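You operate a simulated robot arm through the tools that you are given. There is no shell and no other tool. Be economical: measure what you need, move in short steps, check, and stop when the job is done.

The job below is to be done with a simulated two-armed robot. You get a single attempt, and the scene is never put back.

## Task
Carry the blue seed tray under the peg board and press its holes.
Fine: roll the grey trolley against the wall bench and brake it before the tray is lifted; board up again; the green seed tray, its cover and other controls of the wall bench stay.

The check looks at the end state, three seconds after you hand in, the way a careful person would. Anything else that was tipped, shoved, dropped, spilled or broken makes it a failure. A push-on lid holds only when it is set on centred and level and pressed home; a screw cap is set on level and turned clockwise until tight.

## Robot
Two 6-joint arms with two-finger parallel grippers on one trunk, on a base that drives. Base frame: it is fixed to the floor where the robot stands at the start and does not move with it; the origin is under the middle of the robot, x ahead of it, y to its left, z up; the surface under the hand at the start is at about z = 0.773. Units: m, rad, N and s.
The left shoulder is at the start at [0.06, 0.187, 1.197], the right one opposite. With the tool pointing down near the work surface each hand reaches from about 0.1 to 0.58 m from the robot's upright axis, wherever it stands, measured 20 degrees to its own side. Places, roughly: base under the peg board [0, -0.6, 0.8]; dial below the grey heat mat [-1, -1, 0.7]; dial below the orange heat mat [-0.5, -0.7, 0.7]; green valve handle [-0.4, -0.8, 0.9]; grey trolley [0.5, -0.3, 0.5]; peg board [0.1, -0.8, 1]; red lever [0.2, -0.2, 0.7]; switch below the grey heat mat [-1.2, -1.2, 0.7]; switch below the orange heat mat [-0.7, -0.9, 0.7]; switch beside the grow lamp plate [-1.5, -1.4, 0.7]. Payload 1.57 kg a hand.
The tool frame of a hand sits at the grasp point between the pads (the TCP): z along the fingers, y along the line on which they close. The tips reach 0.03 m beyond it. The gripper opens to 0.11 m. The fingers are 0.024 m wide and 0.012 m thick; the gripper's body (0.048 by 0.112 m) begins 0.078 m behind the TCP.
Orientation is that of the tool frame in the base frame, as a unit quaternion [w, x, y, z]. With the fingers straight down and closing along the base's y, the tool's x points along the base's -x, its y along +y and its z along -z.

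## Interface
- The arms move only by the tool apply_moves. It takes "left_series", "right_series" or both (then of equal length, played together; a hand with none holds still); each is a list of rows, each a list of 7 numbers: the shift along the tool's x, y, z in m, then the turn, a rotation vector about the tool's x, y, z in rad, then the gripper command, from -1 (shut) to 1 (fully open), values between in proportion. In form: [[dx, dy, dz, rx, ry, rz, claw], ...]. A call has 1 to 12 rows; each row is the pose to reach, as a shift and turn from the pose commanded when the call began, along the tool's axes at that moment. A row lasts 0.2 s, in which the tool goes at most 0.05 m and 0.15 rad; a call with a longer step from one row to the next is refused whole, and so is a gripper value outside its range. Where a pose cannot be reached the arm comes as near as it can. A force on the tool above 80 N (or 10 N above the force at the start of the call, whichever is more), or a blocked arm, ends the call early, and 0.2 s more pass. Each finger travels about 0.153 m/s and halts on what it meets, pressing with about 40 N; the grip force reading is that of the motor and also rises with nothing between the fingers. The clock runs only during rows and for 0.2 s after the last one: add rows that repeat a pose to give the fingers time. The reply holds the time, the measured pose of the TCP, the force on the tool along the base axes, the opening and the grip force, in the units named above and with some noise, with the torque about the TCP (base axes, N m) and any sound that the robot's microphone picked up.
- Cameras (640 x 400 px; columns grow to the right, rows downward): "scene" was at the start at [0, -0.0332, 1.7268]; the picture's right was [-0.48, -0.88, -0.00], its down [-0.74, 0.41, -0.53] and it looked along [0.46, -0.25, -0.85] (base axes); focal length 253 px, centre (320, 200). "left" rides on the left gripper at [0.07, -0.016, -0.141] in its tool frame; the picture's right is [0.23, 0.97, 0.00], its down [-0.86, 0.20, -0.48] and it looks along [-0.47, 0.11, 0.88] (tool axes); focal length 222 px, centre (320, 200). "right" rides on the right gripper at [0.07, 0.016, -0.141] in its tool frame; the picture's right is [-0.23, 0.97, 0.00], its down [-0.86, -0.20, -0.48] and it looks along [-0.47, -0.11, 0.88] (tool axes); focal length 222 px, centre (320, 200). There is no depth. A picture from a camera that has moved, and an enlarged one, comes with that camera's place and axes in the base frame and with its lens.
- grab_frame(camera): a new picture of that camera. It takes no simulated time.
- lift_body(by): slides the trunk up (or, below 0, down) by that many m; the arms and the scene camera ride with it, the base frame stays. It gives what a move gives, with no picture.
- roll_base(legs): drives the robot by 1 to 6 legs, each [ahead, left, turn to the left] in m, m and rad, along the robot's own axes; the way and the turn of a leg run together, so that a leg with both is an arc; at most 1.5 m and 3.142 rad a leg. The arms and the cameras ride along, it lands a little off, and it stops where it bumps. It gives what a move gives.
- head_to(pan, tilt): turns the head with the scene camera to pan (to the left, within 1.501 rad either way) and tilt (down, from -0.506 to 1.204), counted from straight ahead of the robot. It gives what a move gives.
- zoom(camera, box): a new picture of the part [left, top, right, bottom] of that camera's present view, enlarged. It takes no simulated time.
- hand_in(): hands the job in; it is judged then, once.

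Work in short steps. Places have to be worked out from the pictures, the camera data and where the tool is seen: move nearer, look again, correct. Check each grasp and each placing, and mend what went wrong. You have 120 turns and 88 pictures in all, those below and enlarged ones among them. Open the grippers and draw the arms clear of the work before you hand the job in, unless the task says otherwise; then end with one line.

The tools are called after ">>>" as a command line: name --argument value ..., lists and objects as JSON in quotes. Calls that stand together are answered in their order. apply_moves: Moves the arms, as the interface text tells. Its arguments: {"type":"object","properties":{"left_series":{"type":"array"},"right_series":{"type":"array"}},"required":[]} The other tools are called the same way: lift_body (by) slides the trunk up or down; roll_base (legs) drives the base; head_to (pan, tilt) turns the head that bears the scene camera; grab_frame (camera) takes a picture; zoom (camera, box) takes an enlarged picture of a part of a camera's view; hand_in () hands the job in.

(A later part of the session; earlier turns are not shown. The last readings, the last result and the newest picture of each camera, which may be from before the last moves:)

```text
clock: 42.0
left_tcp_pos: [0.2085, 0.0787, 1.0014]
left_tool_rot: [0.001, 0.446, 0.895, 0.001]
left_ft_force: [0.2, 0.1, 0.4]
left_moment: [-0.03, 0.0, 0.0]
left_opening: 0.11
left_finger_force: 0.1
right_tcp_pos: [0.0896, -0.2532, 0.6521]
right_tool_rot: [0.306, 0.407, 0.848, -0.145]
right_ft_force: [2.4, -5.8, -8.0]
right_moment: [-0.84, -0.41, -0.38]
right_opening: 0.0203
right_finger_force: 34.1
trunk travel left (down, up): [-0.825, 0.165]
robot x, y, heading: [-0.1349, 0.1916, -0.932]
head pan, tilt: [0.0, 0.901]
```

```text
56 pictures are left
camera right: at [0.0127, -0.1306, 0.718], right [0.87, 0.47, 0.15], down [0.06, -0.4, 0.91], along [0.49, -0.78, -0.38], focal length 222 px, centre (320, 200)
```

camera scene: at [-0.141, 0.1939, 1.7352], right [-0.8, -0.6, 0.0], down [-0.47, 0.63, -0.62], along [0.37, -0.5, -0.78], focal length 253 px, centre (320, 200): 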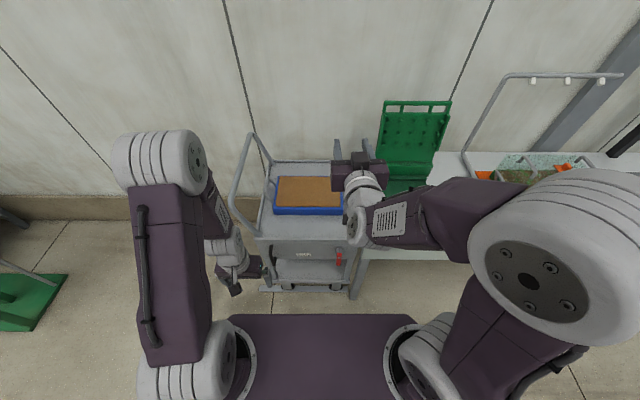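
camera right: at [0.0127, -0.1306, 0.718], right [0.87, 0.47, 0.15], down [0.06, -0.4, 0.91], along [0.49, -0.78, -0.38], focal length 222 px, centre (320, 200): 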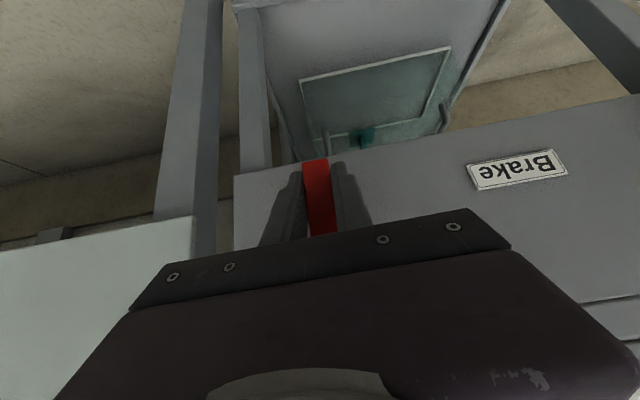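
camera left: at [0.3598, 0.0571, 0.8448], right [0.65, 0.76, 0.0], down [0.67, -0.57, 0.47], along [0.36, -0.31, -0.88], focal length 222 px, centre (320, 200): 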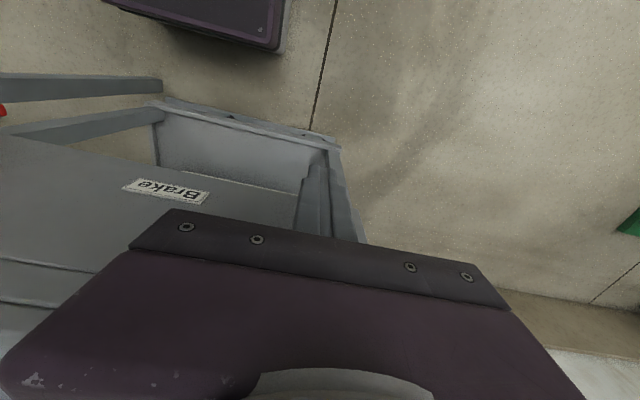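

The lever is gripped (20 mm wide) about 6 cm below its pivot. I'll test a turn to the left (toward the label) by 0.3 rad, following the arc.

>>> apply_moves --right_series '[[0, 0.0045, -0.0002, -0.058, 0, 0.048, -1], [-0.0004, 0.009, -0.0005, -0.116, 0, 0.096, -1], [-0.001, 0.0134, -0.0012, -0.173, 0, 0.143, -1], [-0.0017, 0.0177, -0.0021, -0.231, 0, 0.191, -1], [-0.0017, 0.0177, -0.0021, -0.231, 0, 0.191, -1]]'

```text
clock: 43.1
left_tcp_pos: [0.2098, 0.0791, 1.0013]
left_tool_rot: [0.0, 0.446, 0.895, 0.0]
left_ft_force: [0.8, 0.8, 1.1]
left_moment: [-0.01, -0.03, 0.01]
left_opening: 0.11
left_finger_force: 0.1
right_tcp_pos: [0.1032, -0.2405, 0.6545]
right_tool_rot: [0.36, 0.449, 0.818, -0.017]
right_ft_force: [2.4, -10.4, -15.7]
right_moment: [-1.74, 1.92, -0.06]
right_opening: 0.0334
right_finger_force: 41.0
trunk travel left (down, up): [-0.825, 0.165]
robot x, y, heading: [-0.1379, 0.188, -0.932]
head pan, tilt: [0.0, 0.901]
```

>>> grab_frame --camera "right"

```text
55 pictures are left
camera right: at [0.0108, -0.1317, 0.7218], right [0.8, 0.42, 0.43], down [-0.14, -0.57, 0.81], along [0.58, -0.71, -0.4], focal length 222 px, centre (320, 200)
```

right: 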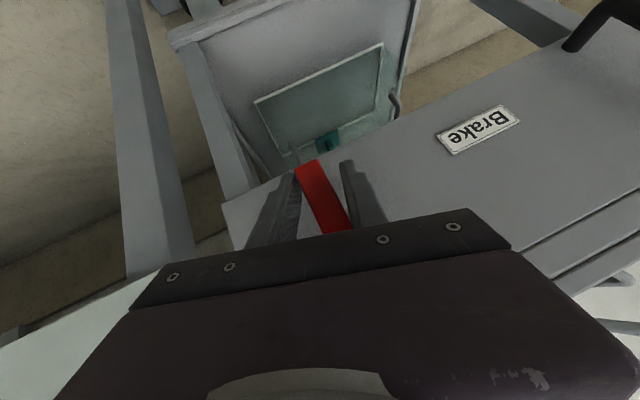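

The lever stayed vertical while the hand twisted around it, so it resists this way. I'll return and test the other direction.

>>> apply_moves --right_series '[[0, -0.006, 0, 0.08, 0, -0.065, -1], [0, -0.012, 0.001, 0.155, 0, -0.128, -1], [0.0017, -0.018, 0.0021, 0.231, 0, -0.191, -1], [0.0017, -0.0225, 0.002, 0.231, 0, -0.191, -1], [0.0013, -0.027, 0.0016, 0.3, 0, -0.25, -1], [0.0007, -0.0314, 0.0009, 0.37, 0, -0.31, -1], [0, -0.0354, 0, 0.46, 0, -0.38, -1], [0, -0.0354, 0, 0.46, 0, -0.38, -1]]'

>>> grab_frame --camera "right"

```text
clock: 45.0
left_tcp_pos: [0.2102, 0.081, 1.0018]
left_tool_rot: [0.0, 0.447, 0.895, -0.001]
left_ft_force: [-1.2, 0.7, 0.3]
left_moment: [0.03, 0.01, 0.03]
left_opening: 0.1098
left_finger_force: 0.1
right_tcp_pos: [0.0802, -0.2258, 0.6637]
right_tool_rot: [0.243, 0.358, 0.86, -0.271]
right_ft_force: [16.3, -13.6, 8.9]
right_moment: [-0.38, -0.11, -0.26]
right_opening: 0.0198
right_finger_force: 33.6
right hand out of reach, approached as far as the arm can: row 3, 4, 5, 6, 7, 8
trunk travel left (down, up): [-0.825, 0.165]
robot x, y, heading: [-0.1311, 0.188, -0.93]
head pan, tilt: [0.0, 0.901]
```

```text
54 pictures are left
camera right: at [0.0176, -0.0935, 0.7207], right [0.87, 0.47, -0.15], down [0.28, -0.23, 0.93], along [0.41, -0.85, -0.33], focal length 222 px, centre (320, 200)
```

right: 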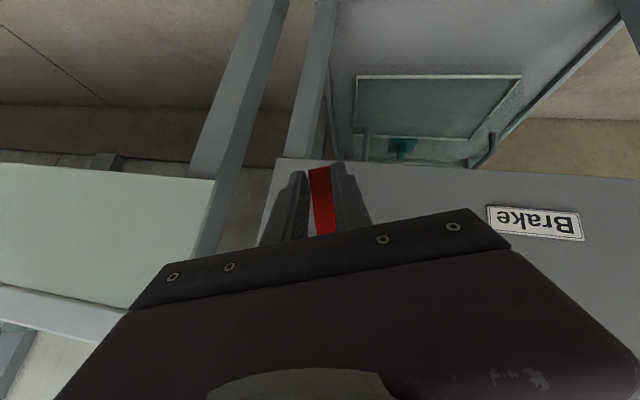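

The arm ran out of reach and the lever seems to have moved only slightly. I'll open, draw back and look at the lever's true angle.

>>> apply_moves --right_series '[[0, 0, 0, 0, 0, 0, 0], [0, 0, 0, 0, 0, 0, 0], [0, 0, -0.03, 0, 0, 0, 0], [0, 0, -0.07, 0, 0, 0, 0], [0, 0, -0.11, 0, 0, 0, 0]]'

>>> zoom --camera "right" --box '[200, 60, 480, 240]'

```text
clock: 46.1
left_tcp_pos: [0.2087, 0.0801, 1.0027]
left_tool_rot: [0.001, 0.446, 0.895, -0.001]
left_ft_force: [0.2, -0.5, 0.0]
left_moment: [-0.01, 0.0, 0.01]
left_opening: 0.1098
left_finger_force: 0.0
right_tcp_pos: [0.0801, -0.2158, 0.6656]
right_tool_rot: [0.242, 0.359, 0.86, -0.271]
right_ft_force: [0.0, -0.8, 0.1]
right_moment: [-0.03, -0.01, -0.02]
right_opening: 0.055
right_finger_force: 0.0
right hand out of reach, approached as far as the arm can: row 3, 4, 5
trunk travel left (down, up): [-0.825, 0.165]
robot x, y, heading: [-0.1338, 0.1839, -0.929]
head pan, tilt: [0.0, 0.901]
```

```text
2.22 times, centred on (340, 150) of right
camera zoom: at [0.0176, -0.0821, 0.7222], right [0.87, 0.47, -0.15], down [0.28, -0.23, 0.93], along [0.41, -0.85, -0.33], focal length 494 px, centre (276, 311)
```

zoom: 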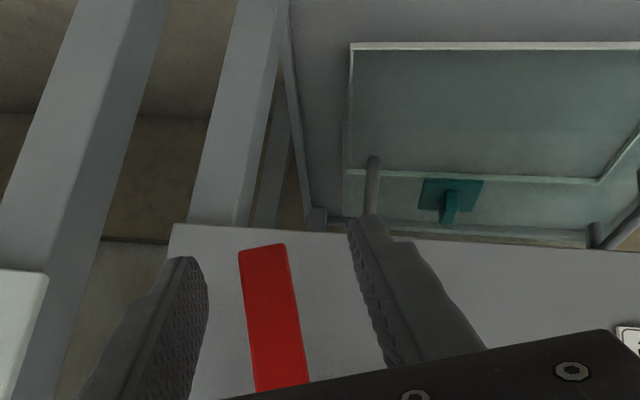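

Retreat is blocked by a joint limit in this roll, and the lever is still vertical. I'll undo the roll first, then draw back.

>>> apply_moves --right_series '[[0, 0, 0, -0.115, 0, 0.095, 0], [0, 0, 0, -0.231, 0, 0.191, 0], [0, 0, -0.03, -0.231, 0, 0.191, 0], [0, 0, -0.06, -0.231, 0, 0.191, 0], [0, 0, -0.1, -0.231, 0, 0.191, 0]]'

>>> grab_frame --camera "right"

```text
clock: 47.4
left_tcp_pos: [0.2073, 0.08, 1.0023]
left_tool_rot: [0.002, 0.447, 0.895, -0.001]
left_ft_force: [0.1, -0.3, 0.1]
left_moment: [0.01, 0.01, 0.0]
left_opening: 0.1101
left_finger_force: 0.0
right_tcp_pos: [0.0521, -0.1615, 0.6165]
right_tool_rot: [0.308, 0.408, 0.847, -0.144]
right_ft_force: [0.1, 0.2, -0.3]
right_moment: [0.0, -0.01, 0.04]
right_opening: 0.0549
right_finger_force: 0.1
right hand out of reach, approached as far as the arm can: row 1, 2, 3, 4, 5
trunk travel left (down, up): [-0.825, 0.165]
robot x, y, heading: [-0.1373, 0.1877, -0.933]
head pan, tilt: [0.0, 0.901]
```

```text
52 pictures are left
camera right: at [-0.0255, -0.0403, 0.6823], right [0.87, 0.47, 0.15], down [0.06, -0.4, 0.91], along [0.49, -0.78, -0.38], focal length 222 px, centre (320, 200)
```

right: 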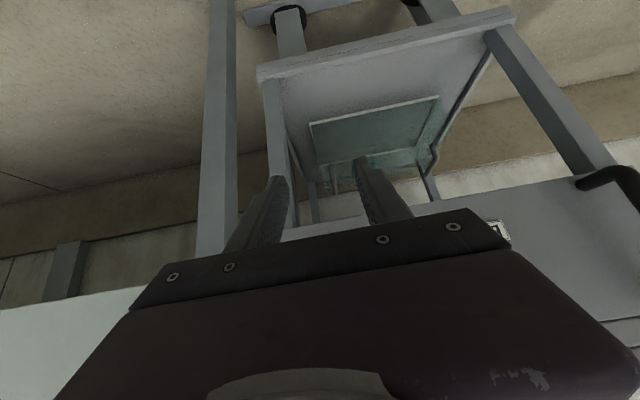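

The reach band at 40° is narrow here. I'll reduce the tilt to about 22°, close the fingers and then use them as a push rod from the lever's left side, where the hand already is.

>>> apply_moves --right_series '[[0, 0, 0, 0, 0.1, 0, -0.5], [0, 0, 0, 0, 0.2, 0, -1], [0, 0, 0, 0, 0.3, 0, -1], [0, 0, 0, 0, 0.3, 0, -1], [0, 0.02, -0.02, 0, 0.3, 0, -1]]'

>>> grab_frame --camera "right"

```text
clock: 48.5
left_tcp_pos: [0.2076, 0.0808, 1.0036]
left_tool_rot: [0.001, 0.447, 0.895, 0.0]
left_ft_force: [-0.3, -0.3, 0.3]
left_moment: [-0.01, -0.01, 0.03]
left_opening: 0.1101
left_finger_force: 0.0
right_tcp_pos: [0.0426, -0.1556, 0.5989]
right_tool_rot: [0.174, 0.428, 0.882, -0.097]
right_ft_force: [-0.1, 0.2, 0.0]
right_moment: [-0.02, 0.01, 0.02]
right_opening: 0.0
right_finger_force: 21.1
right hand out of reach, approached as far as the arm can: row 1, 2, 3, 4, 5
trunk travel left (down, up): [-0.825, 0.165]
robot x, y, heading: [-0.1367, 0.1884, -0.933]
head pan, tilt: [0.0, 0.901]
```

```text
51 pictures are left
camera right: at [-0.0175, -0.05, 0.7019], right [0.9, 0.44, 0.07], down [0.23, -0.58, 0.78], along [0.38, -0.68, -0.62], focal length 222 px, centre (320, 200)
```

right: 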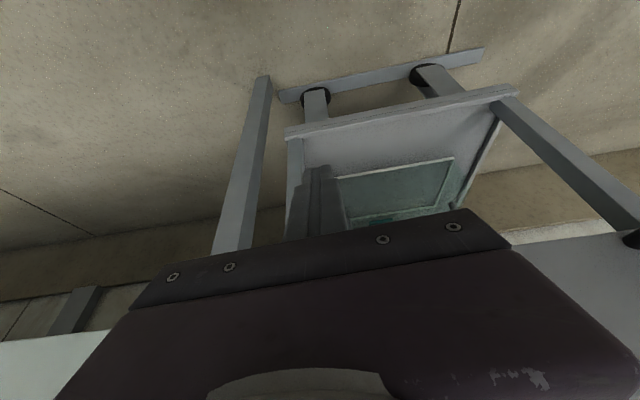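

The arm seems to be at an inner (folded) limit, so a higher shoulder should help. I'll raise the trunk 0.16 m and test motion again.

>>> lift_body --by 0.16

>>> apply_moves --right_series '[[0.01, 0, 0.02, 0, 0, 0, -1], [0.02, 0, 0.04, 0, 0, 0, -1]]'

>>> grab_frame --camera "scene"

```text
clock: 50.4
left_tcp_pos: [0.2067, 0.0808, 1.1619]
left_tool_rot: [0.0, 0.446, 0.895, 0.0]
left_ft_force: [-0.2, -0.5, -0.6]
left_moment: [-0.02, -0.02, -0.01]
left_opening: 0.1103
left_finger_force: 0.2
right_tcp_pos: [0.0411, -0.1548, 0.7586]
right_tool_rot: [0.174, 0.428, 0.882, -0.097]
right_ft_force: [0.2, -0.3, -0.5]
right_moment: [-0.02, 0.01, 0.02]
right_opening: 0.0
right_finger_force: 20.7
trunk travel left (down, up): [-0.985, 0.005]
robot x, y, heading: [-0.139, 0.19, -0.928]
head pan, tilt: [0.0, 0.901]
```

```text
clock: 51.0
left_tcp_pos: [0.2079, 0.0801, 1.1625]
left_tool_rot: [0.002, 0.446, 0.895, -0.001]
left_ft_force: [0.1, -0.3, -0.9]
left_moment: [0.01, 0.0, -0.02]
left_opening: 0.1099
left_finger_force: 0.0
right_tcp_pos: [0.0327, -0.146, 0.7523]
right_tool_rot: [0.175, 0.428, 0.881, -0.098]
right_ft_force: [-0.4, 0.0, 0.8]
right_moment: [-0.01, 0.01, 0.01]
right_opening: 0.0
right_finger_force: 21.8
right hand out of reach, approached as far as the arm can: row 1, 2
trunk travel left (down, up): [-0.985, 0.005]
robot x, y, heading: [-0.1382, 0.188, -0.932]
head pan, tilt: [0.0, 0.901]
```

```text
50 pictures are left
camera scene: at [-0.1269, 0.1748, 1.8952], right [-0.8, -0.6, 0.0], down [-0.47, 0.63, -0.62], along [0.37, -0.5, -0.78], focal length 253 px, centre (320, 200)
```

scene: 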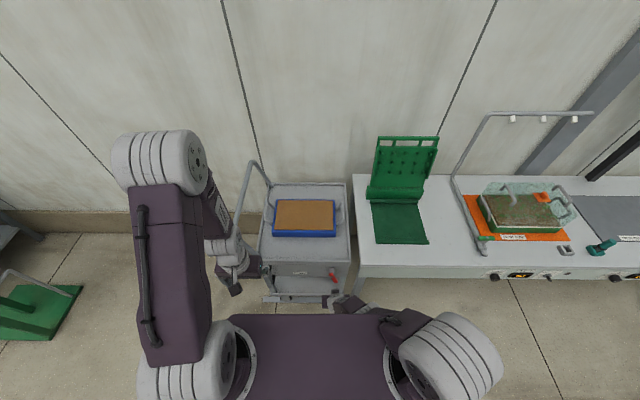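

The red lever now looks slanted; let me zoom on it.

>>> zoom --camera "scene" --box '[250, 230, 370, 320]'

```text
4.44 times, centred on (310, 275) of scene
camera zoom: at [-0.1269, 0.1748, 1.8952], right [-0.8, -0.6, 0.0], down [-0.47, 0.63, -0.62], along [0.37, -0.5, -0.78], focal length 1122 px, centre (364, -133)
```

zoom: 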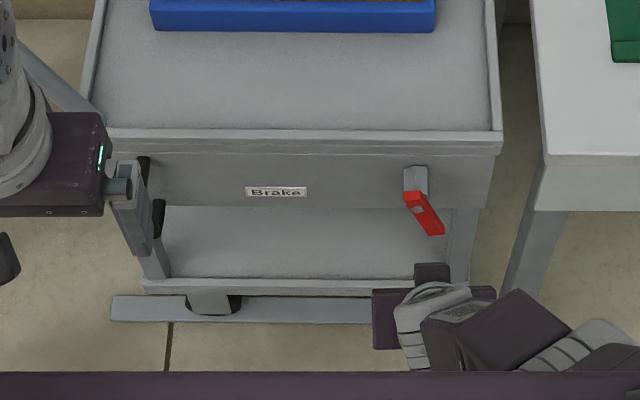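

The lever has swung ~30° to the right, so right/up is the braking direction. The trolley, though, seems to have crept back 2–3 cm; pushing the lever right will also press it home. First I back off 0.08 m, restore the trunk height and re-pose the right hand at 40° tilt with room ahead.

>>> roll_base --legs '[[-0.09, 0, 0]]'

>>> lift_body --by -0.16

>>> apply_moves --right_series '[[-0.03, 0, 0, 0, -0.1, 0, -1], [-0.06, 0, -0.02, 0, -0.2, 0, -1], [-0.09, 0, -0.04, 0, -0.3, 0, -1], [-0.12, 0, -0.06, 0, -0.3, 0, -1], [-0.14, 0, -0.08, 0, -0.3, 0, -1], [-0.14, 0, -0.08, 0, -0.3, 0, -1]]'

```text
clock: 52.1
left_tcp_pos: [0.1589, 0.1458, 1.1614]
left_tool_rot: [-0.001, 0.446, 0.895, 0.001]
left_ft_force: [-0.5, -0.3, -0.1]
left_moment: [0.05, 0.06, -0.01]
left_opening: 0.1104
left_finger_force: 0.1
right_tcp_pos: [-0.0174, -0.0791, 0.7503]
right_tool_rot: [0.172, 0.428, 0.882, -0.097]
right_ft_force: [1.1, 0.0, -0.8]
right_moment: [0.0, 0.01, 0.01]
right_opening: 0.0
right_finger_force: 21.3
trunk travel left (down, up): [-0.985, 0.005]
robot x, y, heading: [-0.19, 0.2552, -0.931]
head pan, tilt: [0.0, 0.901]
```

```text
clock: 53.9
left_tcp_pos: [0.1546, 0.1497, 1.0027]
left_tool_rot: [0.001, 0.446, 0.895, -0.001]
left_ft_force: [0.0, 0.5, 0.0]
left_moment: [0.05, 0.01, 0.01]
left_opening: 0.1102
left_finger_force: 0.0
right_tcp_pos: [-0.0194, -0.0745, 0.5915]
right_tool_rot: [0.175, 0.428, 0.881, -0.097]
right_ft_force: [-1.2, -0.4, 0.2]
right_moment: [0.01, 0.0, 0.01]
right_opening: 0.0
right_finger_force: 21.5
trunk travel left (down, up): [-0.825, 0.165]
robot x, y, heading: [-0.1896, 0.2561, -0.931]
head pan, tilt: [0.0, 0.901]
```

```text
clock: 55.3
left_tcp_pos: [0.1553, 0.1505, 1.0023]
left_tool_rot: [0.001, 0.446, 0.895, -0.001]
left_ft_force: [-0.3, -0.4, 0.2]
left_moment: [-0.02, -0.01, -0.01]
left_opening: 0.1099
left_finger_force: 0.0
right_tcp_pos: [-0.0116, -0.1165, 0.6184]
right_tool_rot: [0.305, 0.408, 0.846, -0.16]
right_ft_force: [0.2, 0.2, 0.0]
right_moment: [0.0, -0.02, -0.03]
right_opening: 0.0001
right_finger_force: 21.4
right hand out of reach, approached as far as the arm can: row 2, 3, 4, 5, 6
trunk travel left (down, up): [-0.825, 0.165]
robot x, y, heading: [-0.1883, 0.2565, -0.935]
head pan, tilt: [0.0, 0.901]
```

The arm is stuck in an awkward posture; I'll bring the hand back to tool-down and up to a comfortable height first.

>>> apply_moves --right_series '[[-0.01, 0, -0.012, 0, 0.14, 0, -1], [-0.03, 0, -0.03, 0, 0.28, 0, -1], [-0.06, 0, -0.06, 0, 0.42, 0, -1], [-0.09, 0, -0.09, 0, 0.56, 0, -1], [-0.12, 0, -0.12, 0, 0.69, 0, -1], [-0.15, 0, -0.15, 0, 0.69, 0, -1], [-0.18, 0, -0.18, 0, 0.69, 0, -1], [-0.21, 0, -0.21, 0, 0.69, 0, -1], [-0.21, 0, -0.21, 0, 0.69, 0, -1]]'

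>>> grab_frame --camera "scene"

```text
clock: 57.3
left_tcp_pos: [0.1569, 0.1498, 1.0023]
left_tool_rot: [0.002, 0.447, 0.895, -0.002]
left_ft_force: [-0.5, -0.4, -0.5]
left_moment: [0.01, 0.03, -0.02]
left_opening: 0.1101
left_finger_force: 0.1
right_tcp_pos: [0.0069, -0.1366, 0.9091]
right_tool_rot: [0.039, 0.439, 0.897, -0.048]
right_ft_force: [0.0, 0.3, 0.2]
right_moment: [0.03, 0.04, -0.01]
right_opening: 0.0
right_finger_force: 20.9
right hand out of reach, approached as far as the arm can: row 1, 2, 5, 6, 7, 8, 9
trunk travel left (down, up): [-0.825, 0.165]
robot x, y, heading: [-0.187, 0.2555, -0.929]
head pan, tilt: [0.0, 0.901]
```

```text
48 pictures are left
camera scene: at [-0.1779, 0.2441, 1.7352], right [-0.8, -0.6, 0.0], down [-0.47, 0.63, -0.62], along [0.37, -0.5, -0.78], focal length 253 px, centre (320, 200)
```

scene: 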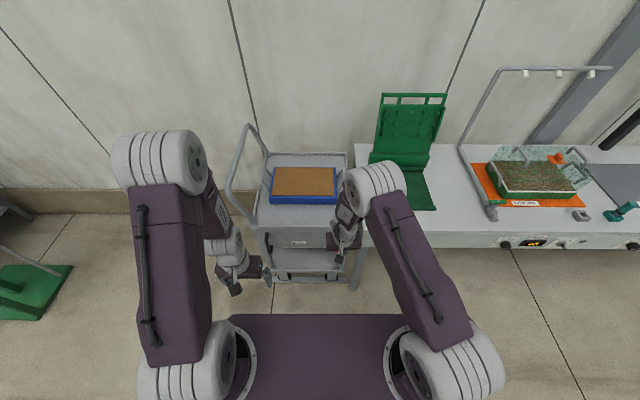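

The hand is too near the robot's midline. I'll shift the base 0.12 m left so the lever lies to the right hand's own side, then set the 40° tilt again.

>>> roll_base --legs '[[0.03, 0.12, 0]]'

>>> apply_moves --right_series '[[0, -0.02, 0, 0, -0.1, 0, -1], [-0.01, -0.03, 0, 0, -0.2, 0, -1], [-0.02, -0.04, 0, 0, -0.3, 0, -1], [-0.03, -0.04, 0.0, 0, -0.4, 0, -1], [-0.03, -0.04, 0.03, 0, -0.5, 0, -1], [-0.03, -0.04, 0.06, 0, -0.6, 0, -1], [-0.03, -0.04, 0.09, 0, -0.6, 0, -1], [-0.03, -0.04, 0.12, 0, -0.6, 0, -1], [-0.03, -0.04, 0.12, 0, -0.6, 0, -1]]'

>>> grab_frame --camera "right"

```text
clock: 58.6
left_tcp_pos: [0.2692, 0.1994, 1.0029]
left_tool_rot: [0.002, 0.447, 0.895, -0.001]
left_ft_force: [0.5, -0.6, 0.4]
left_moment: [-0.01, -0.01, 0.02]
left_opening: 0.1099
left_finger_force: 0.1
right_tcp_pos: [0.1189, -0.0884, 0.9076]
right_tool_rot: [0.039, 0.439, 0.897, -0.048]
right_ft_force: [0.4, -0.8, 0.1]
right_moment: [-0.01, -0.02, -0.01]
right_opening: 0.0
right_finger_force: 21.9
trunk travel left (down, up): [-0.825, 0.165]
robot x, y, heading: [-0.0726, 0.3041, -0.932]
head pan, tilt: [0.0, 0.901]
```

```text
clock: 60.6
left_tcp_pos: [0.2708, 0.2007, 1.0024]
left_tool_rot: [0.002, 0.447, 0.895, -0.002]
left_ft_force: [-0.2, 0.6, 0.6]
left_moment: [0.03, -0.03, -0.03]
left_opening: 0.1101
left_finger_force: 0.1
right_tcp_pos: [0.1096, -0.1496, 0.7958]
right_tool_rot: [0.301, 0.406, 0.845, -0.177]
right_ft_force: [-0.8, 0.5, -0.1]
right_moment: [0.01, 0.03, -0.02]
right_opening: 0.0001
right_finger_force: 21.4
right hand out of reach, approached as far as the arm can: row 1, 2, 3
trunk travel left (down, up): [-0.825, 0.165]
robot x, y, heading: [-0.0767, 0.3093, -0.926]
head pan, tilt: [0.0, 0.901]
```

```text
47 pictures are left
camera right: at [0.0358, -0.0227, 0.8568], right [0.88, 0.46, 0.1], down [0.08, -0.36, 0.93], along [0.47, -0.81, -0.35], focal length 222 px, centre (320, 200)
```

right: 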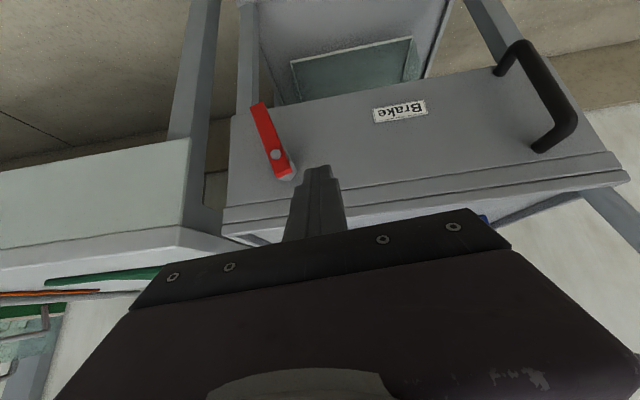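

Good view now: pivot at l≈-0.051, z≈0.716, lever tilted right ~13°. The trolley did creep back 3 cm. I'll drive 5 cm forward, then place the closed fingers just left of the lever's lower end.

>>> roll_base --legs '[[0.05, 0, 0]]'

>>> apply_moves --right_series '[[0.032, 0, 0.0374, 0, 0, 0, -1], [0.0645, 0, 0.0748, 0, 0, 0, -1], [0.0968, 0, 0.1122, 0, 0, 0, -1], [0.0854, 0, 0.122, 0, 0, 0, -1], [0.0854, -0.02, 0.122, 0, 0, 0, -1], [0.0854, -0.02, 0.122, 0, 0, 0, -1]]'

>>> grab_frame --camera "right"

```text
clock: 61.5
left_tcp_pos: [0.2985, 0.1646, 1.0042]
left_tool_rot: [0.005, 0.446, 0.895, -0.002]
left_ft_force: [0.0, 0.3, 0.2]
left_moment: [-0.04, -0.04, 0.03]
left_opening: 0.1099
left_finger_force: 0.1
right_tcp_pos: [0.1369, -0.1869, 0.7978]
right_tool_rot: [0.304, 0.404, 0.845, -0.176]
right_ft_force: [0.1, 0.1, 0.2]
right_moment: [0.01, 0.0, 0.01]
right_opening: 0.0002
right_finger_force: 21.1
trunk travel left (down, up): [-0.825, 0.165]
robot x, y, heading: [-0.0424, 0.2684, -0.929]
head pan, tilt: [0.0, 0.901]
```

```text
clock: 62.9
left_tcp_pos: [0.3013, 0.1598, 1.0017]
left_tool_rot: [0.001, 0.446, 0.895, -0.001]
left_ft_force: [0.7, 0.4, 0.9]
left_moment: [0.02, 0.01, -0.01]
left_opening: 0.1099
left_finger_force: 0.1
right_tcp_pos: [0.1263, -0.2182, 0.6494]
right_tool_rot: [0.302, 0.405, 0.845, -0.176]
right_ft_force: [-0.6, -0.6, -0.2]
right_moment: [-0.02, -0.03, -0.04]
right_opening: 0.0
right_finger_force: 21.3
trunk travel left (down, up): [-0.825, 0.165]
robot x, y, heading: [-0.0432, 0.2669, -0.932]
head pan, tilt: [0.0, 0.901]
```

```text
46 pictures are left
camera right: at [0.052, -0.0924, 0.7109], right [0.88, 0.46, 0.1], down [0.09, -0.36, 0.93], along [0.47, -0.81, -0.36], focal length 222 px, centre (320, 200)
```

right: 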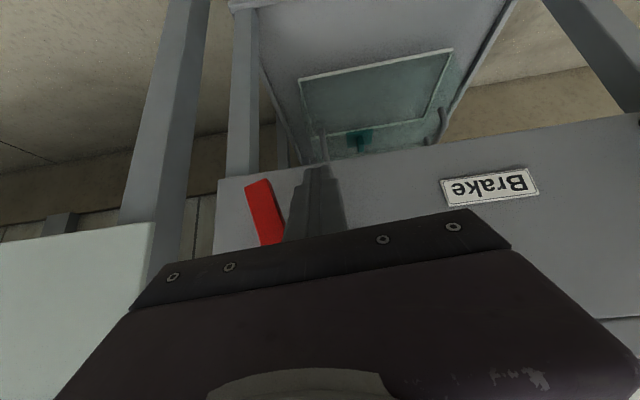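

The fingers are right beside the lever with full reach. I'll push right in 10 mm rows (trolley should roll home, then the lever turn).

>>> apply_moves --right_series '[[0, -0.01, 0, 0, 0, 0, -1], [0, -0.02, 0, 0, 0, 0, -1], [0, -0.03, 0, 0, 0, 0, -1], [0, -0.04, 0, 0, 0, 0, -1], [0, -0.05, 0, 0, 0, 0, -1]]'

>>> grab_frame --camera "right"

```text
clock: 64.1
left_tcp_pos: [0.3015, 0.1597, 1.0031]
left_tool_rot: [0.001, 0.447, 0.895, -0.001]
left_ft_force: [1.0, 0.2, 0.7]
left_moment: [-0.01, -0.01, 0.04]
left_opening: 0.1099
left_finger_force: 0.1
right_tcp_pos: [0.0867, -0.2491, 0.652]
right_tool_rot: [0.302, 0.405, 0.845, -0.175]
right_ft_force: [-0.3, 2.5, -0.1]
right_moment: [-0.06, 0.0, 0.01]
right_opening: 0.0
right_finger_force: 21.2
trunk travel left (down, up): [-0.825, 0.165]
robot x, y, heading: [-0.0432, 0.2685, -0.927]
head pan, tilt: [0.0, 0.901]
```

```text
45 pictures are left
camera right: at [0.0133, -0.1226, 0.713], right [0.88, 0.46, 0.1], down [0.09, -0.36, 0.93], along [0.46, -0.81, -0.35], focal length 222 px, centre (320, 200)
```

right: 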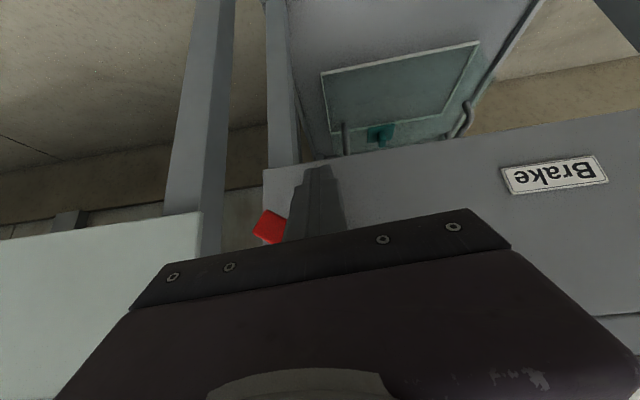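

The lever turns with only ~3 N. Before finishing it I check the trolley–bench gap.

>>> zoom --camera "scene" --box '[300, 130, 460, 290]'

```text
2.50 times, centred on (380, 210) of scene
camera zoom: at [-0.034, 0.2549, 1.7352], right [-0.8, -0.6, 0.0], down [-0.47, 0.63, -0.62], along [0.37, -0.5, -0.78], focal length 631 px, centre (170, 175)
```

zoom: 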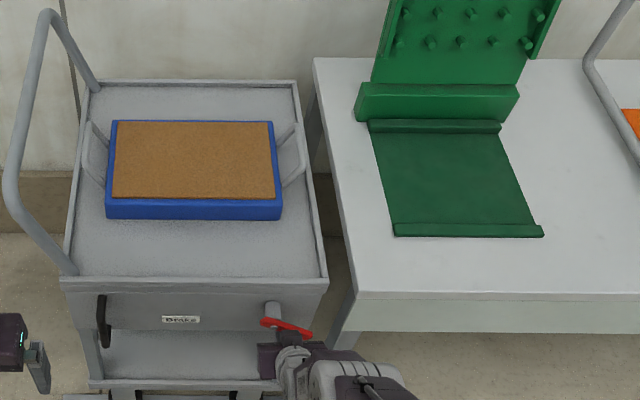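

The lever is nearly horizontal, but the trolley now stands ~2 cm short of its stop. So I must release the brake, push the trolley home and hold it while braking. First I take the black handle with the left hand again (bar at l≈0.237, f≈0.256).

>>> apply_moves --left_series '[[0, -0.05, 0, 0, 0, 0, 1], [0, -0.1, 0, 0, 0, 0, 1], [-0.05, -0.1, 0.03, 0, 0, 0, 1], [-0.1, -0.1, 0.06, 0, 0, 0, 1], [-0.145, -0.1, 0.08, 0, 0, 0, 1], [-0.19, -0.1, 0.1, 0, 0, 0, 1], [-0.206, -0.1, 0.13, 0, 0, 0, 1], [-0.206, -0.1, 0.17, 0, 0, 0, 1]]'

>>> grab_frame --camera "left"

```text
refused: row 3 steps farther than a row can; nothing moved
```

```text
43 pictures are left
camera left: at [0.2451, 0.2069, 1.1434], right [0.64, 0.77, 0.0], down [0.67, -0.56, 0.48], along [0.37, -0.31, -0.88], focal length 222 px, centre (320, 200)
```

left: 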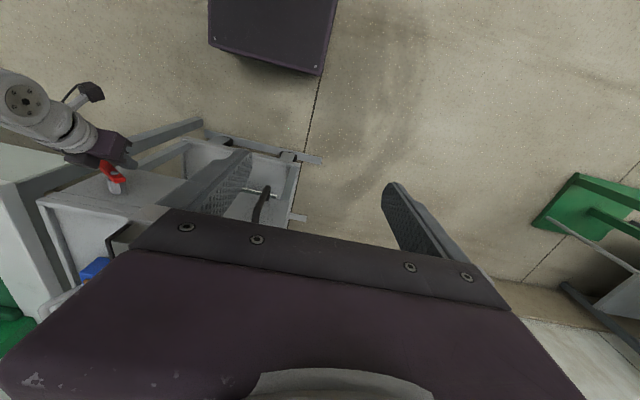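

One row was too long; I resend with shorter steps.

>>> apply_moves --left_series '[[0, -0.05, 0, 0, 0, 0, 1], [0, -0.1, 0, 0, 0, 0, 1], [-0.04, -0.1, 0.02, 0, 0, 0, 1], [-0.08, -0.1, 0.04, 0, 0, 0, 1], [-0.12, -0.1, 0.06, 0, 0, 0, 1], [-0.16, -0.1, 0.08, 0, 0, 0, 1], [-0.19, -0.1, 0.1, 0, 0, 0, 1], [-0.206, -0.1, 0.13, 0, 0, 0, 1], [-0.206, -0.1, 0.17, 0, 0, 0, 1]]'

>>> grab_frame --camera "left"

```text
clock: 66.1
left_tcp_pos: [0.3478, -0.0678, 0.8332]
left_tool_rot: [0.001, 0.445, 0.895, 0.0]
left_ft_force: [0.5, 0.1, 0.1]
left_moment: [0.0, 0.03, 0.0]
left_opening: 0.11
left_finger_force: 0.0
right_tcp_pos: [0.0876, -0.2492, 0.6517]
right_tool_rot: [0.301, 0.406, 0.845, -0.176]
right_ft_force: [0.8, 0.5, -0.1]
right_moment: [0.01, -0.02, -0.01]
right_opening: 0.0
right_finger_force: 21.5
trunk travel left (down, up): [-0.825, 0.165]
robot x, y, heading: [-0.0427, 0.2682, -0.929]
head pan, tilt: [0.0, 0.901]
```

```text
42 pictures are left
camera left: at [0.2924, -0.0212, 0.9741], right [0.64, 0.77, 0.0], down [0.67, -0.56, 0.48], along [0.37, -0.31, -0.88], focal length 222 px, centre (320, 200)
```

left: 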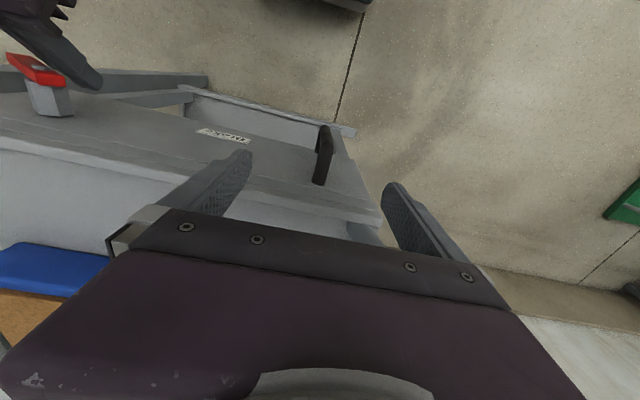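

Same geometry as the first grasp (f≈0.26). I descend and close on the bar, while the right hand draws back, out of the lever's plane.

>>> apply_moves --left_series '[[0, 0, 0.045, 0, 0, 0, 1], [0, 0, 0.09, 0, 0, 0, 1], [0, 0, 0.128, 0, 0, 0, 1], [0, 0, 0.128, 0, 0, 0, 0], [0, 0, 0.128, 0, 0, 0, -0.5], [0, 0, 0.128, 0, 0, 0, -1], [0, 0, 0.128, 0, 0, 0, -1]]' --right_series '[[0, 0, -0.03, 0, 0, 0, -1], [0, 0, -0.06, 0, 0, 0, -1], [0, 0, -0.09, 0, 0, 0, -1], [0, 0, -0.09, 0, 0, 0, -1], [0, 0, -0.09, 0, 0, 0, -1], [0, 0, -0.09, 0, 0, 0, -1], [0, 0, -0.09, 0, 0, 0, -1]]'

>>> grab_frame --camera "right"

```text
clock: 67.7
left_tcp_pos: [0.3345, -0.047, 0.7214]
left_tool_rot: [-0.001, 0.445, 0.895, 0.001]
left_ft_force: [-14.3, 15.6, -6.3]
left_moment: [-0.15, -0.09, 0.03]
left_opening: 0.0
left_finger_force: 21.6
left hand out of reach, approached as far as the arm can: row 3, 4, 5, 6, 7
right_tcp_pos: [0.0558, -0.2023, 0.7157]
right_tool_rot: [0.301, 0.406, 0.845, -0.176]
right_ft_force: [0.8, -0.9, -0.5]
right_moment: [-0.01, 0.05, 0.02]
right_opening: 0.0001
right_finger_force: 21.3
right hand out of reach, approached as far as the arm can: row 3, 4, 5, 6, 7
trunk travel left (down, up): [-0.825, 0.165]
robot x, y, heading: [-0.0404, 0.2678, -0.926]
head pan, tilt: [0.0, 0.901]
```

```text
41 pictures are left
camera right: at [-0.0172, -0.0754, 0.7777], right [0.88, 0.46, 0.1], down [0.09, -0.36, 0.93], along [0.47, -0.81, -0.35], focal length 222 px, centre (320, 200)
```

right: 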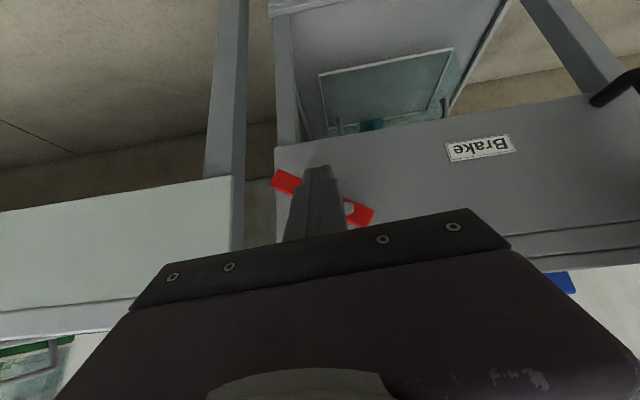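

The left grasp slipped in front of the bar (reach limit), so I let that go. Pushing on the lever's hub with the right hand can seat the trolley instead. I'll retract the left hand, and bring the right fingers round to the right of and above the lever to swing it back off.

>>> apply_moves --left_series '[[0.03, 0, 0, 0, 0, 0, -1], [0.06, 0, 0, 0, 0, 0, -1], [0.06, 0, -0.05, 0, 0, 0, -1], [0.06, 0, -0.1, 0, 0, 0, -1], [0.06, 0, -0.15, 0, 0, 0, -1], [0.06, 0, -0.2, 0, 0, 0, -1], [0.06, 0, -0.25, 0, 0, 0, -1], [0.06, 0, -0.25, 0, 0, 0, -1]]' --right_series '[[0, -0.03, 0, 0, 0, 0, -1], [0, -0.06, 0, 0, 0, 0, -1], [0, -0.085, 0, 0, 0, 0, -1], [-0.036, -0.085, 0.016, 0, 0, 0, -1], [-0.057, -0.085, 0.017, 0, 0, 0, -1], [-0.057, -0.065, 0.017, 0, 0, 0, -1], [-0.057, -0.048, 0.017, 0, 0, 0, -1], [-0.057, -0.048, 0.017, 0, 0, 0, -1]]'

>>> grab_frame --camera "right"

```text
clock: 69.5
left_tcp_pos: [0.3019, -0.0027, 0.974]
left_tool_rot: [0.002, 0.446, 0.895, -0.001]
left_ft_force: [-0.6, 0.0, -0.7]
left_moment: [0.05, -0.01, -0.02]
left_opening: 0.0
left_finger_force: 21.1
right_tcp_pos: [0.0525, -0.276, 0.7425]
right_tool_rot: [0.302, 0.405, 0.845, -0.175]
right_ft_force: [0.1, 0.1, 0.2]
right_moment: [-0.02, -0.04, 0.01]
right_opening: 0.0
right_finger_force: 21.2
trunk travel left (down, up): [-0.825, 0.165]
robot x, y, heading: [-0.0389, 0.2675, -0.929]
head pan, tilt: [0.0, 0.901]
```

```text
40 pictures are left
camera right: at [-0.0198, -0.1496, 0.804], right [0.88, 0.46, 0.1], down [0.09, -0.36, 0.93], along [0.47, -0.81, -0.35], focal length 222 px, centre (320, 200)
```

right: 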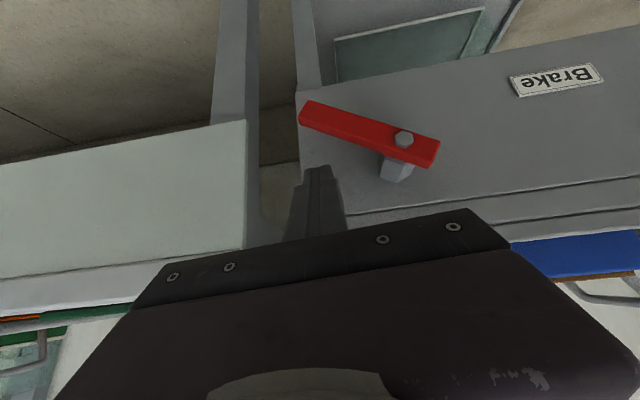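

The fingers are just above the lever's right end. I'll push it down and leftward along its arc back to vertical.

>>> apply_moves --right_series '[[0, 0.013, 0, 0, 0, 0, -1], [0.0275, 0.013, 0.0318, 0, 0, 0, -1], [0.0445, 0.021, 0.0515, 0, 0, 0, -1], [0.0543, 0.033, 0.0629, 0, 0, 0, -1], [0.0589, 0.045, 0.0682, 0, 0, 0, -1], [0.0589, 0.055, 0.0682, 0, 0, 0, -1], [0.0589, 0.063, 0.0682, 0, 0, 0, -1]]'

>>> grab_frame --camera "right"

```text
clock: 71.1
left_tcp_pos: [0.3018, -0.001, 0.9733]
left_tool_rot: [0.002, 0.445, 0.895, 0.0]
left_ft_force: [-0.5, 0.1, -0.8]
left_moment: [-0.01, 0.02, 0.03]
left_opening: 0.0
left_finger_force: 21.6
right_tcp_pos: [0.0996, -0.2387, 0.6478]
right_tool_rot: [0.302, 0.404, 0.846, -0.175]
right_ft_force: [-0.1, 1.0, 0.0]
right_moment: [0.0, -0.04, 0.03]
right_opening: 0.0
right_finger_force: 21.5
trunk travel left (down, up): [-0.825, 0.165]
robot x, y, heading: [-0.0441, 0.2678, -0.928]
head pan, tilt: [0.0, 0.901]
```

```text
39 pictures are left
camera right: at [0.0263, -0.1132, 0.7102], right [0.88, 0.46, 0.1], down [0.09, -0.36, 0.93], along [0.47, -0.81, -0.35], focal length 222 px, centre (320, 200)
```

right: 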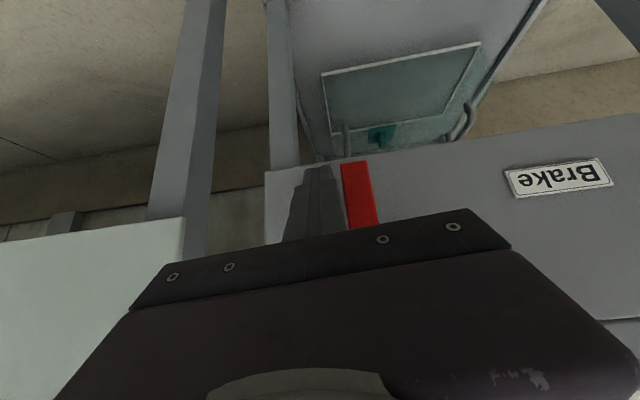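

The lever is vertical (off) again. I'll pass the fingers under it to the left side, rise to hub height and push the trolley right on the hub.

>>> apply_moves --right_series '[[0.019, -0.005, 0.022, 0, 0, 0, -1], [0.0379, -0.005, 0.044, 0, 0, 0, -1], [0.0379, 0.035, 0.044, 0, 0, 0, -1], [0.0379, 0.075, 0.044, 0, 0, 0, -1], [0.01, 0.075, 0.01, 0, 0, 0, -1], [-0.02, 0.075, -0.02, 0, 0, 0, -1], [-0.0458, 0.075, -0.0531, 0, 0, 0, -1], [-0.0458, 0.075, -0.0531, 0, 0, 0, -1]]'

>>> grab_frame --camera "right"

```text
clock: 72.9
left_tcp_pos: [0.3012, -0.002, 0.9727]
left_tool_rot: [0.002, 0.446, 0.895, 0.0]
left_ft_force: [-0.7, -0.6, 0.7]
left_moment: [-0.01, 0.0, -0.01]
left_opening: 0.0002
left_finger_force: 20.7
right_tcp_pos: [0.1422, -0.1779, 0.6373]
right_tool_rot: [0.281, 0.406, 0.854, -0.163]
right_ft_force: [-31.6, 43.6, -57.5]
right_moment: [1.45, 1.17, -0.21]
right_opening: 0.0001
right_finger_force: 21.5
right hand out of reach, approached as far as the arm can: row 1, 2, 3, 4, 5, 6, 7, 8
trunk travel left (down, up): [-0.825, 0.165]
robot x, y, heading: [-0.0448, 0.2671, -0.926]
head pan, tilt: [0.0, 0.901]
```

```text
38 pictures are left
camera right: at [0.07, -0.0547, 0.7072], right [0.88, 0.47, 0.09], down [0.12, -0.4, 0.91], along [0.46, -0.79, -0.4], focal length 222 px, centre (320, 200)
```

right: 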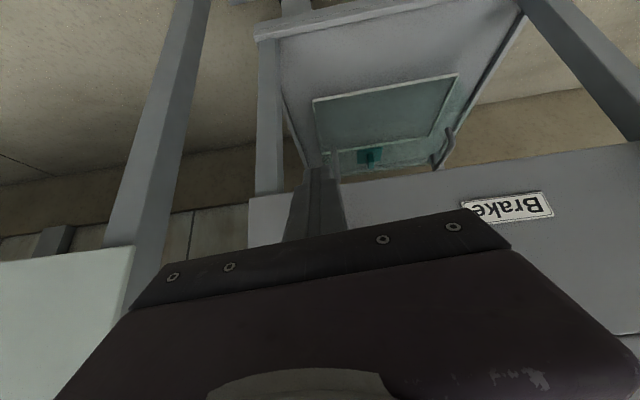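

The fingertip caught under the panel's lower edge (57 N). I'll ease down and back out, then rise in front of the panel.

>>> apply_moves --right_series '[[0.0368, 0, -0.0186, 0, 0, 0, -1], [0.0368, 0, -0.0186, 0, 0, 0, -1], [0.005, 0, -0.05, 0, 0, 0, -1], [-0.0187, 0, -0.083, 0, 0, 0, -1], [-0.0187, 0, -0.083, 0, 0, 0, -1]]'

>>> grab_frame --camera "right"

```text
clock: 74.1
left_tcp_pos: [0.3015, -0.0026, 0.9729]
left_tool_rot: [0.001, 0.446, 0.895, 0.0]
left_ft_force: [0.1, 0.7, -0.2]
left_moment: [0.02, 0.0, 0.01]
left_opening: 0.0
left_finger_force: 21.6
right_tcp_pos: [0.143, -0.1732, 0.6411]
right_tool_rot: [0.302, 0.405, 0.845, -0.175]
right_ft_force: [-7.6, 7.8, -16.0]
right_moment: [0.45, 0.31, -0.11]
right_opening: 0.0
right_finger_force: 21.7
right hand out of reach, approached as far as the arm can: row 1, 2, 3, 4, 5
trunk travel left (down, up): [-0.825, 0.165]
robot x, y, heading: [-0.0423, 0.2681, -0.926]
head pan, tilt: [0.0, 0.901]
```

```text
37 pictures are left
camera right: at [0.0695, -0.0466, 0.7019], right [0.88, 0.46, 0.1], down [0.09, -0.36, 0.93], along [0.47, -0.81, -0.36], focal length 222 px, centre (320, 200)
```

right: 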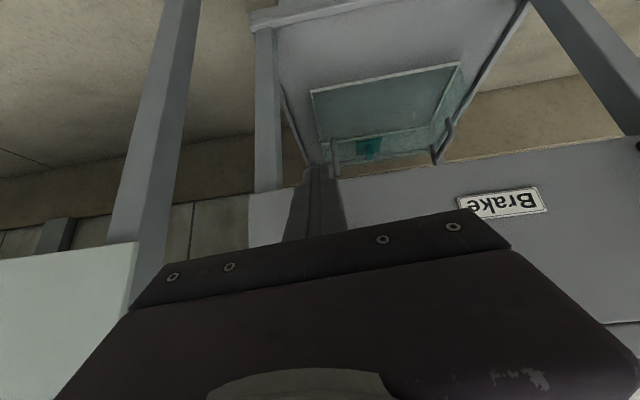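

Still lightly caught and at the arm's inner limit. I'll back the base off 6 cm and shift 5 cm left for better reach, then re-pose.

>>> roll_base --legs '[[-0.07, 0, 0], [0, 0.05, 0]]'

>>> apply_moves --right_series '[[-0.02, -0.02, -0.02, 0, 0, 0, -1], [-0.04, -0.04, -0.04, 0, 0, 0, -1], [-0.055, -0.05, -0.04, 0, 0, 0, -1], [-0.07, -0.05, -0.04, 0, 0, 0, -1], [-0.07, -0.05, -0.04, 0, 0, 0, -1]]'

>>> grab_frame --camera "right"

>>> zoom --camera "scene" --box '[300, 130, 460, 290]'

```text
clock: 75.6
left_tcp_pos: [0.296, 0.0815, 0.9729]
left_tool_rot: [0.002, 0.447, 0.895, 0.002]
left_ft_force: [-0.2, -0.9, 0.1]
left_moment: [0.06, 0.01, -0.02]
left_opening: 0.0
left_finger_force: 20.9
right_tcp_pos: [0.1391, -0.0888, 0.6397]
right_tool_rot: [0.302, 0.406, 0.845, -0.173]
right_ft_force: [0.1, -1.0, 0.0]
right_moment: [-0.01, 0.0, 0.0]
right_opening: 0.0
right_finger_force: 21.3
trunk travel left (down, up): [-0.825, 0.165]
robot x, y, heading: [-0.0451, 0.3559, -0.929]
head pan, tilt: [0.0, 0.901]
```

```text
clock: 76.8
left_tcp_pos: [0.2981, 0.0846, 0.9727]
left_tool_rot: [0.002, 0.447, 0.895, 0.0]
left_ft_force: [0.2, 0.4, -0.7]
left_moment: [0.03, 0.02, 0.0]
left_opening: 0.0
left_finger_force: 20.8
right_tcp_pos: [0.1407, -0.0869, 0.6402]
right_tool_rot: [0.302, 0.405, 0.845, -0.176]
right_ft_force: [0.3, 0.0, 0.5]
right_moment: [-0.02, -0.01, -0.02]
right_opening: 0.0
right_finger_force: 21.8
right hand out of reach, approached as far as the arm can: row 1, 2, 3, 4, 5
trunk travel left (down, up): [-0.825, 0.165]
robot x, y, heading: [-0.0477, 0.3548, -0.934]
head pan, tilt: [0.0, 0.901]
```

```text
36 pictures are left
camera right: at [0.0664, 0.0402, 0.7021], right [0.88, 0.46, 0.1], down [0.09, -0.36, 0.93], along [0.46, -0.81, -0.35], focal length 222 px, centre (320, 200)
```

right: 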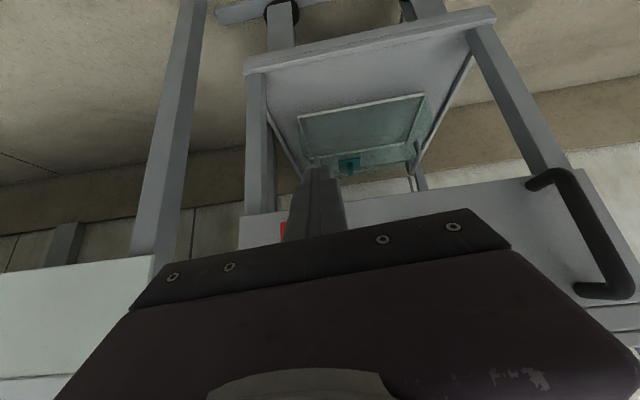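

```text
2.50 times, centred on (380, 210) of scene
camera zoom: at [-0.0369, 0.3411, 1.7352], right [-0.8, -0.6, 0.0], down [-0.47, 0.63, -0.62], along [0.37, -0.5, -0.78], focal length 631 px, centre (170, 175)
```

zoom: 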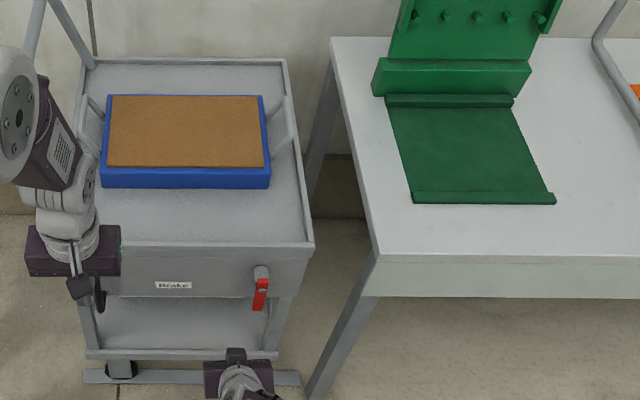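

The lever is off, and the trolley rolled back ~9 cm (it rolls freely). New plan: push it home with the left hand from close range, release, then brake by pushing the lever right as before. First I free the right arm upward to tool-down.

>>> apply_moves --right_series '[[-0.01, 0, -0.012, 0, 0.14, 0, -1], [-0.03, 0, -0.03, 0, 0.28, 0, -1], [-0.06, 0, -0.06, 0, 0.42, 0, -1], [-0.09, 0, -0.09, 0, 0.56, 0, -1], [-0.12, 0, -0.12, 0, 0.69, 0, -1], [-0.15, 0, -0.15, 0, 0.69, 0, -1], [-0.18, 0, -0.18, 0, 0.69, 0, -1], [-0.21, 0, -0.21, 0, 0.69, 0, -1], [-0.24, 0, -0.24, 0, 0.69, 0, -1], [-0.26, 0, -0.28, 0, 0.69, 0, -1], [-0.28, 0, -0.32, 0, 0.69, 0, -1], [-0.3, 0, -0.36, 0, 0.69, 0, -1]]' --left_series '[[0, 0, 0, 0, 0, 0, 1], [0, 0, 0, 0, 0, 0, 1], [0, 0, 0, 0, 0, 0, 1], [0, 0, 0, 0, 0, 0, 1], [0.02, 0, 0, 0, 0, 0, 1], [0.04, 0, 0, 0, 0, 0, 1], [0.055, 0, 0, 0, 0, 0, 1], [0.055, 0, 0, 0, 0, 0, 1], [0.055, 0, 0, 0, 0, 0, 1], [0.055, 0, 0, 0, 0, 0, 1], [0.055, 0, 0, 0, 0, 0, 1], [0.055, 0, 0, 0, 0, 0, 1]]'

```text
clock: 79.4
left_tcp_pos: [0.2642, 0.129, 0.9731]
left_tool_rot: [0.003, 0.446, 0.895, -0.001]
left_ft_force: [0.4, -0.3, 0.0]
left_moment: [-0.02, -0.01, 0.0]
left_opening: 0.11
left_finger_force: 0.1
right_tcp_pos: [0.13, -0.0429, 1.0779]
right_tool_rot: [0.009, 0.44, 0.895, -0.077]
right_ft_force: [0.0, 0.2, 2.2]
right_moment: [-0.01, -0.01, 0.03]
right_opening: 0.0
right_finger_force: 21.2
right hand out of reach, approached as far as the arm can: row 1, 4, 5, 6, 7, 8, 9, 10, 11, 12
trunk travel left (down, up): [-0.825, 0.165]
robot x, y, heading: [-0.0468, 0.3532, -0.934]
head pan, tilt: [0.0, 0.901]
```

Both hands are clear. I drive 0.2 m forward so the left hand comes above the handle (l≈0.31, f≈0.26) and check with its camera.

>>> roll_base --legs '[[0.205, 0.015, 0]]'

>>> apply_moves --left_series '[[0, 0, 0.045, 0, 0, 0, 1], [0, 0, 0.09, 0, 0, 0, 1], [0, 0, 0.135, 0, 0, 0, 1]]'

>>> grab_frame --camera "left"

```text
clock: 81.1
left_tcp_pos: [0.3987, -0.0268, 0.9751]
left_tool_rot: [0.002, 0.446, 0.895, -0.001]
left_ft_force: [-0.1, 0.3, -0.6]
left_moment: [-0.01, 0.02, 0.0]
left_opening: 0.1101
left_finger_force: 0.0
right_tcp_pos: [0.2649, -0.2001, 1.0779]
right_tool_rot: [0.011, 0.44, 0.895, -0.077]
right_ft_force: [0.7, -0.8, -0.3]
right_moment: [-0.01, -0.01, 0.01]
right_opening: 0.0
right_finger_force: 21.1
trunk travel left (down, up): [-0.825, 0.165]
robot x, y, heading: [0.0887, 0.1957, -0.928]
head pan, tilt: [0.0, 0.901]
```

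```text
clock: 81.9
left_tcp_pos: [0.4013, -0.0296, 0.8363]
left_tool_rot: [0.001, 0.446, 0.895, -0.001]
left_ft_force: [0.5, 0.0, -0.3]
left_moment: [-0.01, 0.04, -0.01]
left_opening: 0.1101
left_finger_force: 0.1
right_tcp_pos: [0.2659, -0.2008, 1.0765]
right_tool_rot: [0.009, 0.44, 0.894, -0.077]
right_ft_force: [-0.5, 0.1, 0.4]
right_moment: [0.0, 0.04, 0.01]
right_opening: 0.0
right_finger_force: 21.3
trunk travel left (down, up): [-0.825, 0.165]
robot x, y, heading: [0.0924, 0.1977, -0.934]
head pan, tilt: [0.0, 0.901]
```

```text
34 pictures are left
camera left: at [0.3461, 0.017, 0.9781], right [0.64, 0.77, 0.0], down [0.67, -0.56, 0.48], along [0.37, -0.31, -0.88], focal length 222 px, centre (320, 200)
```

left: 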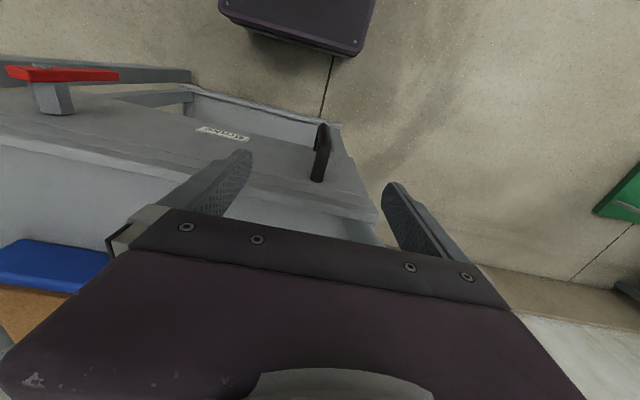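

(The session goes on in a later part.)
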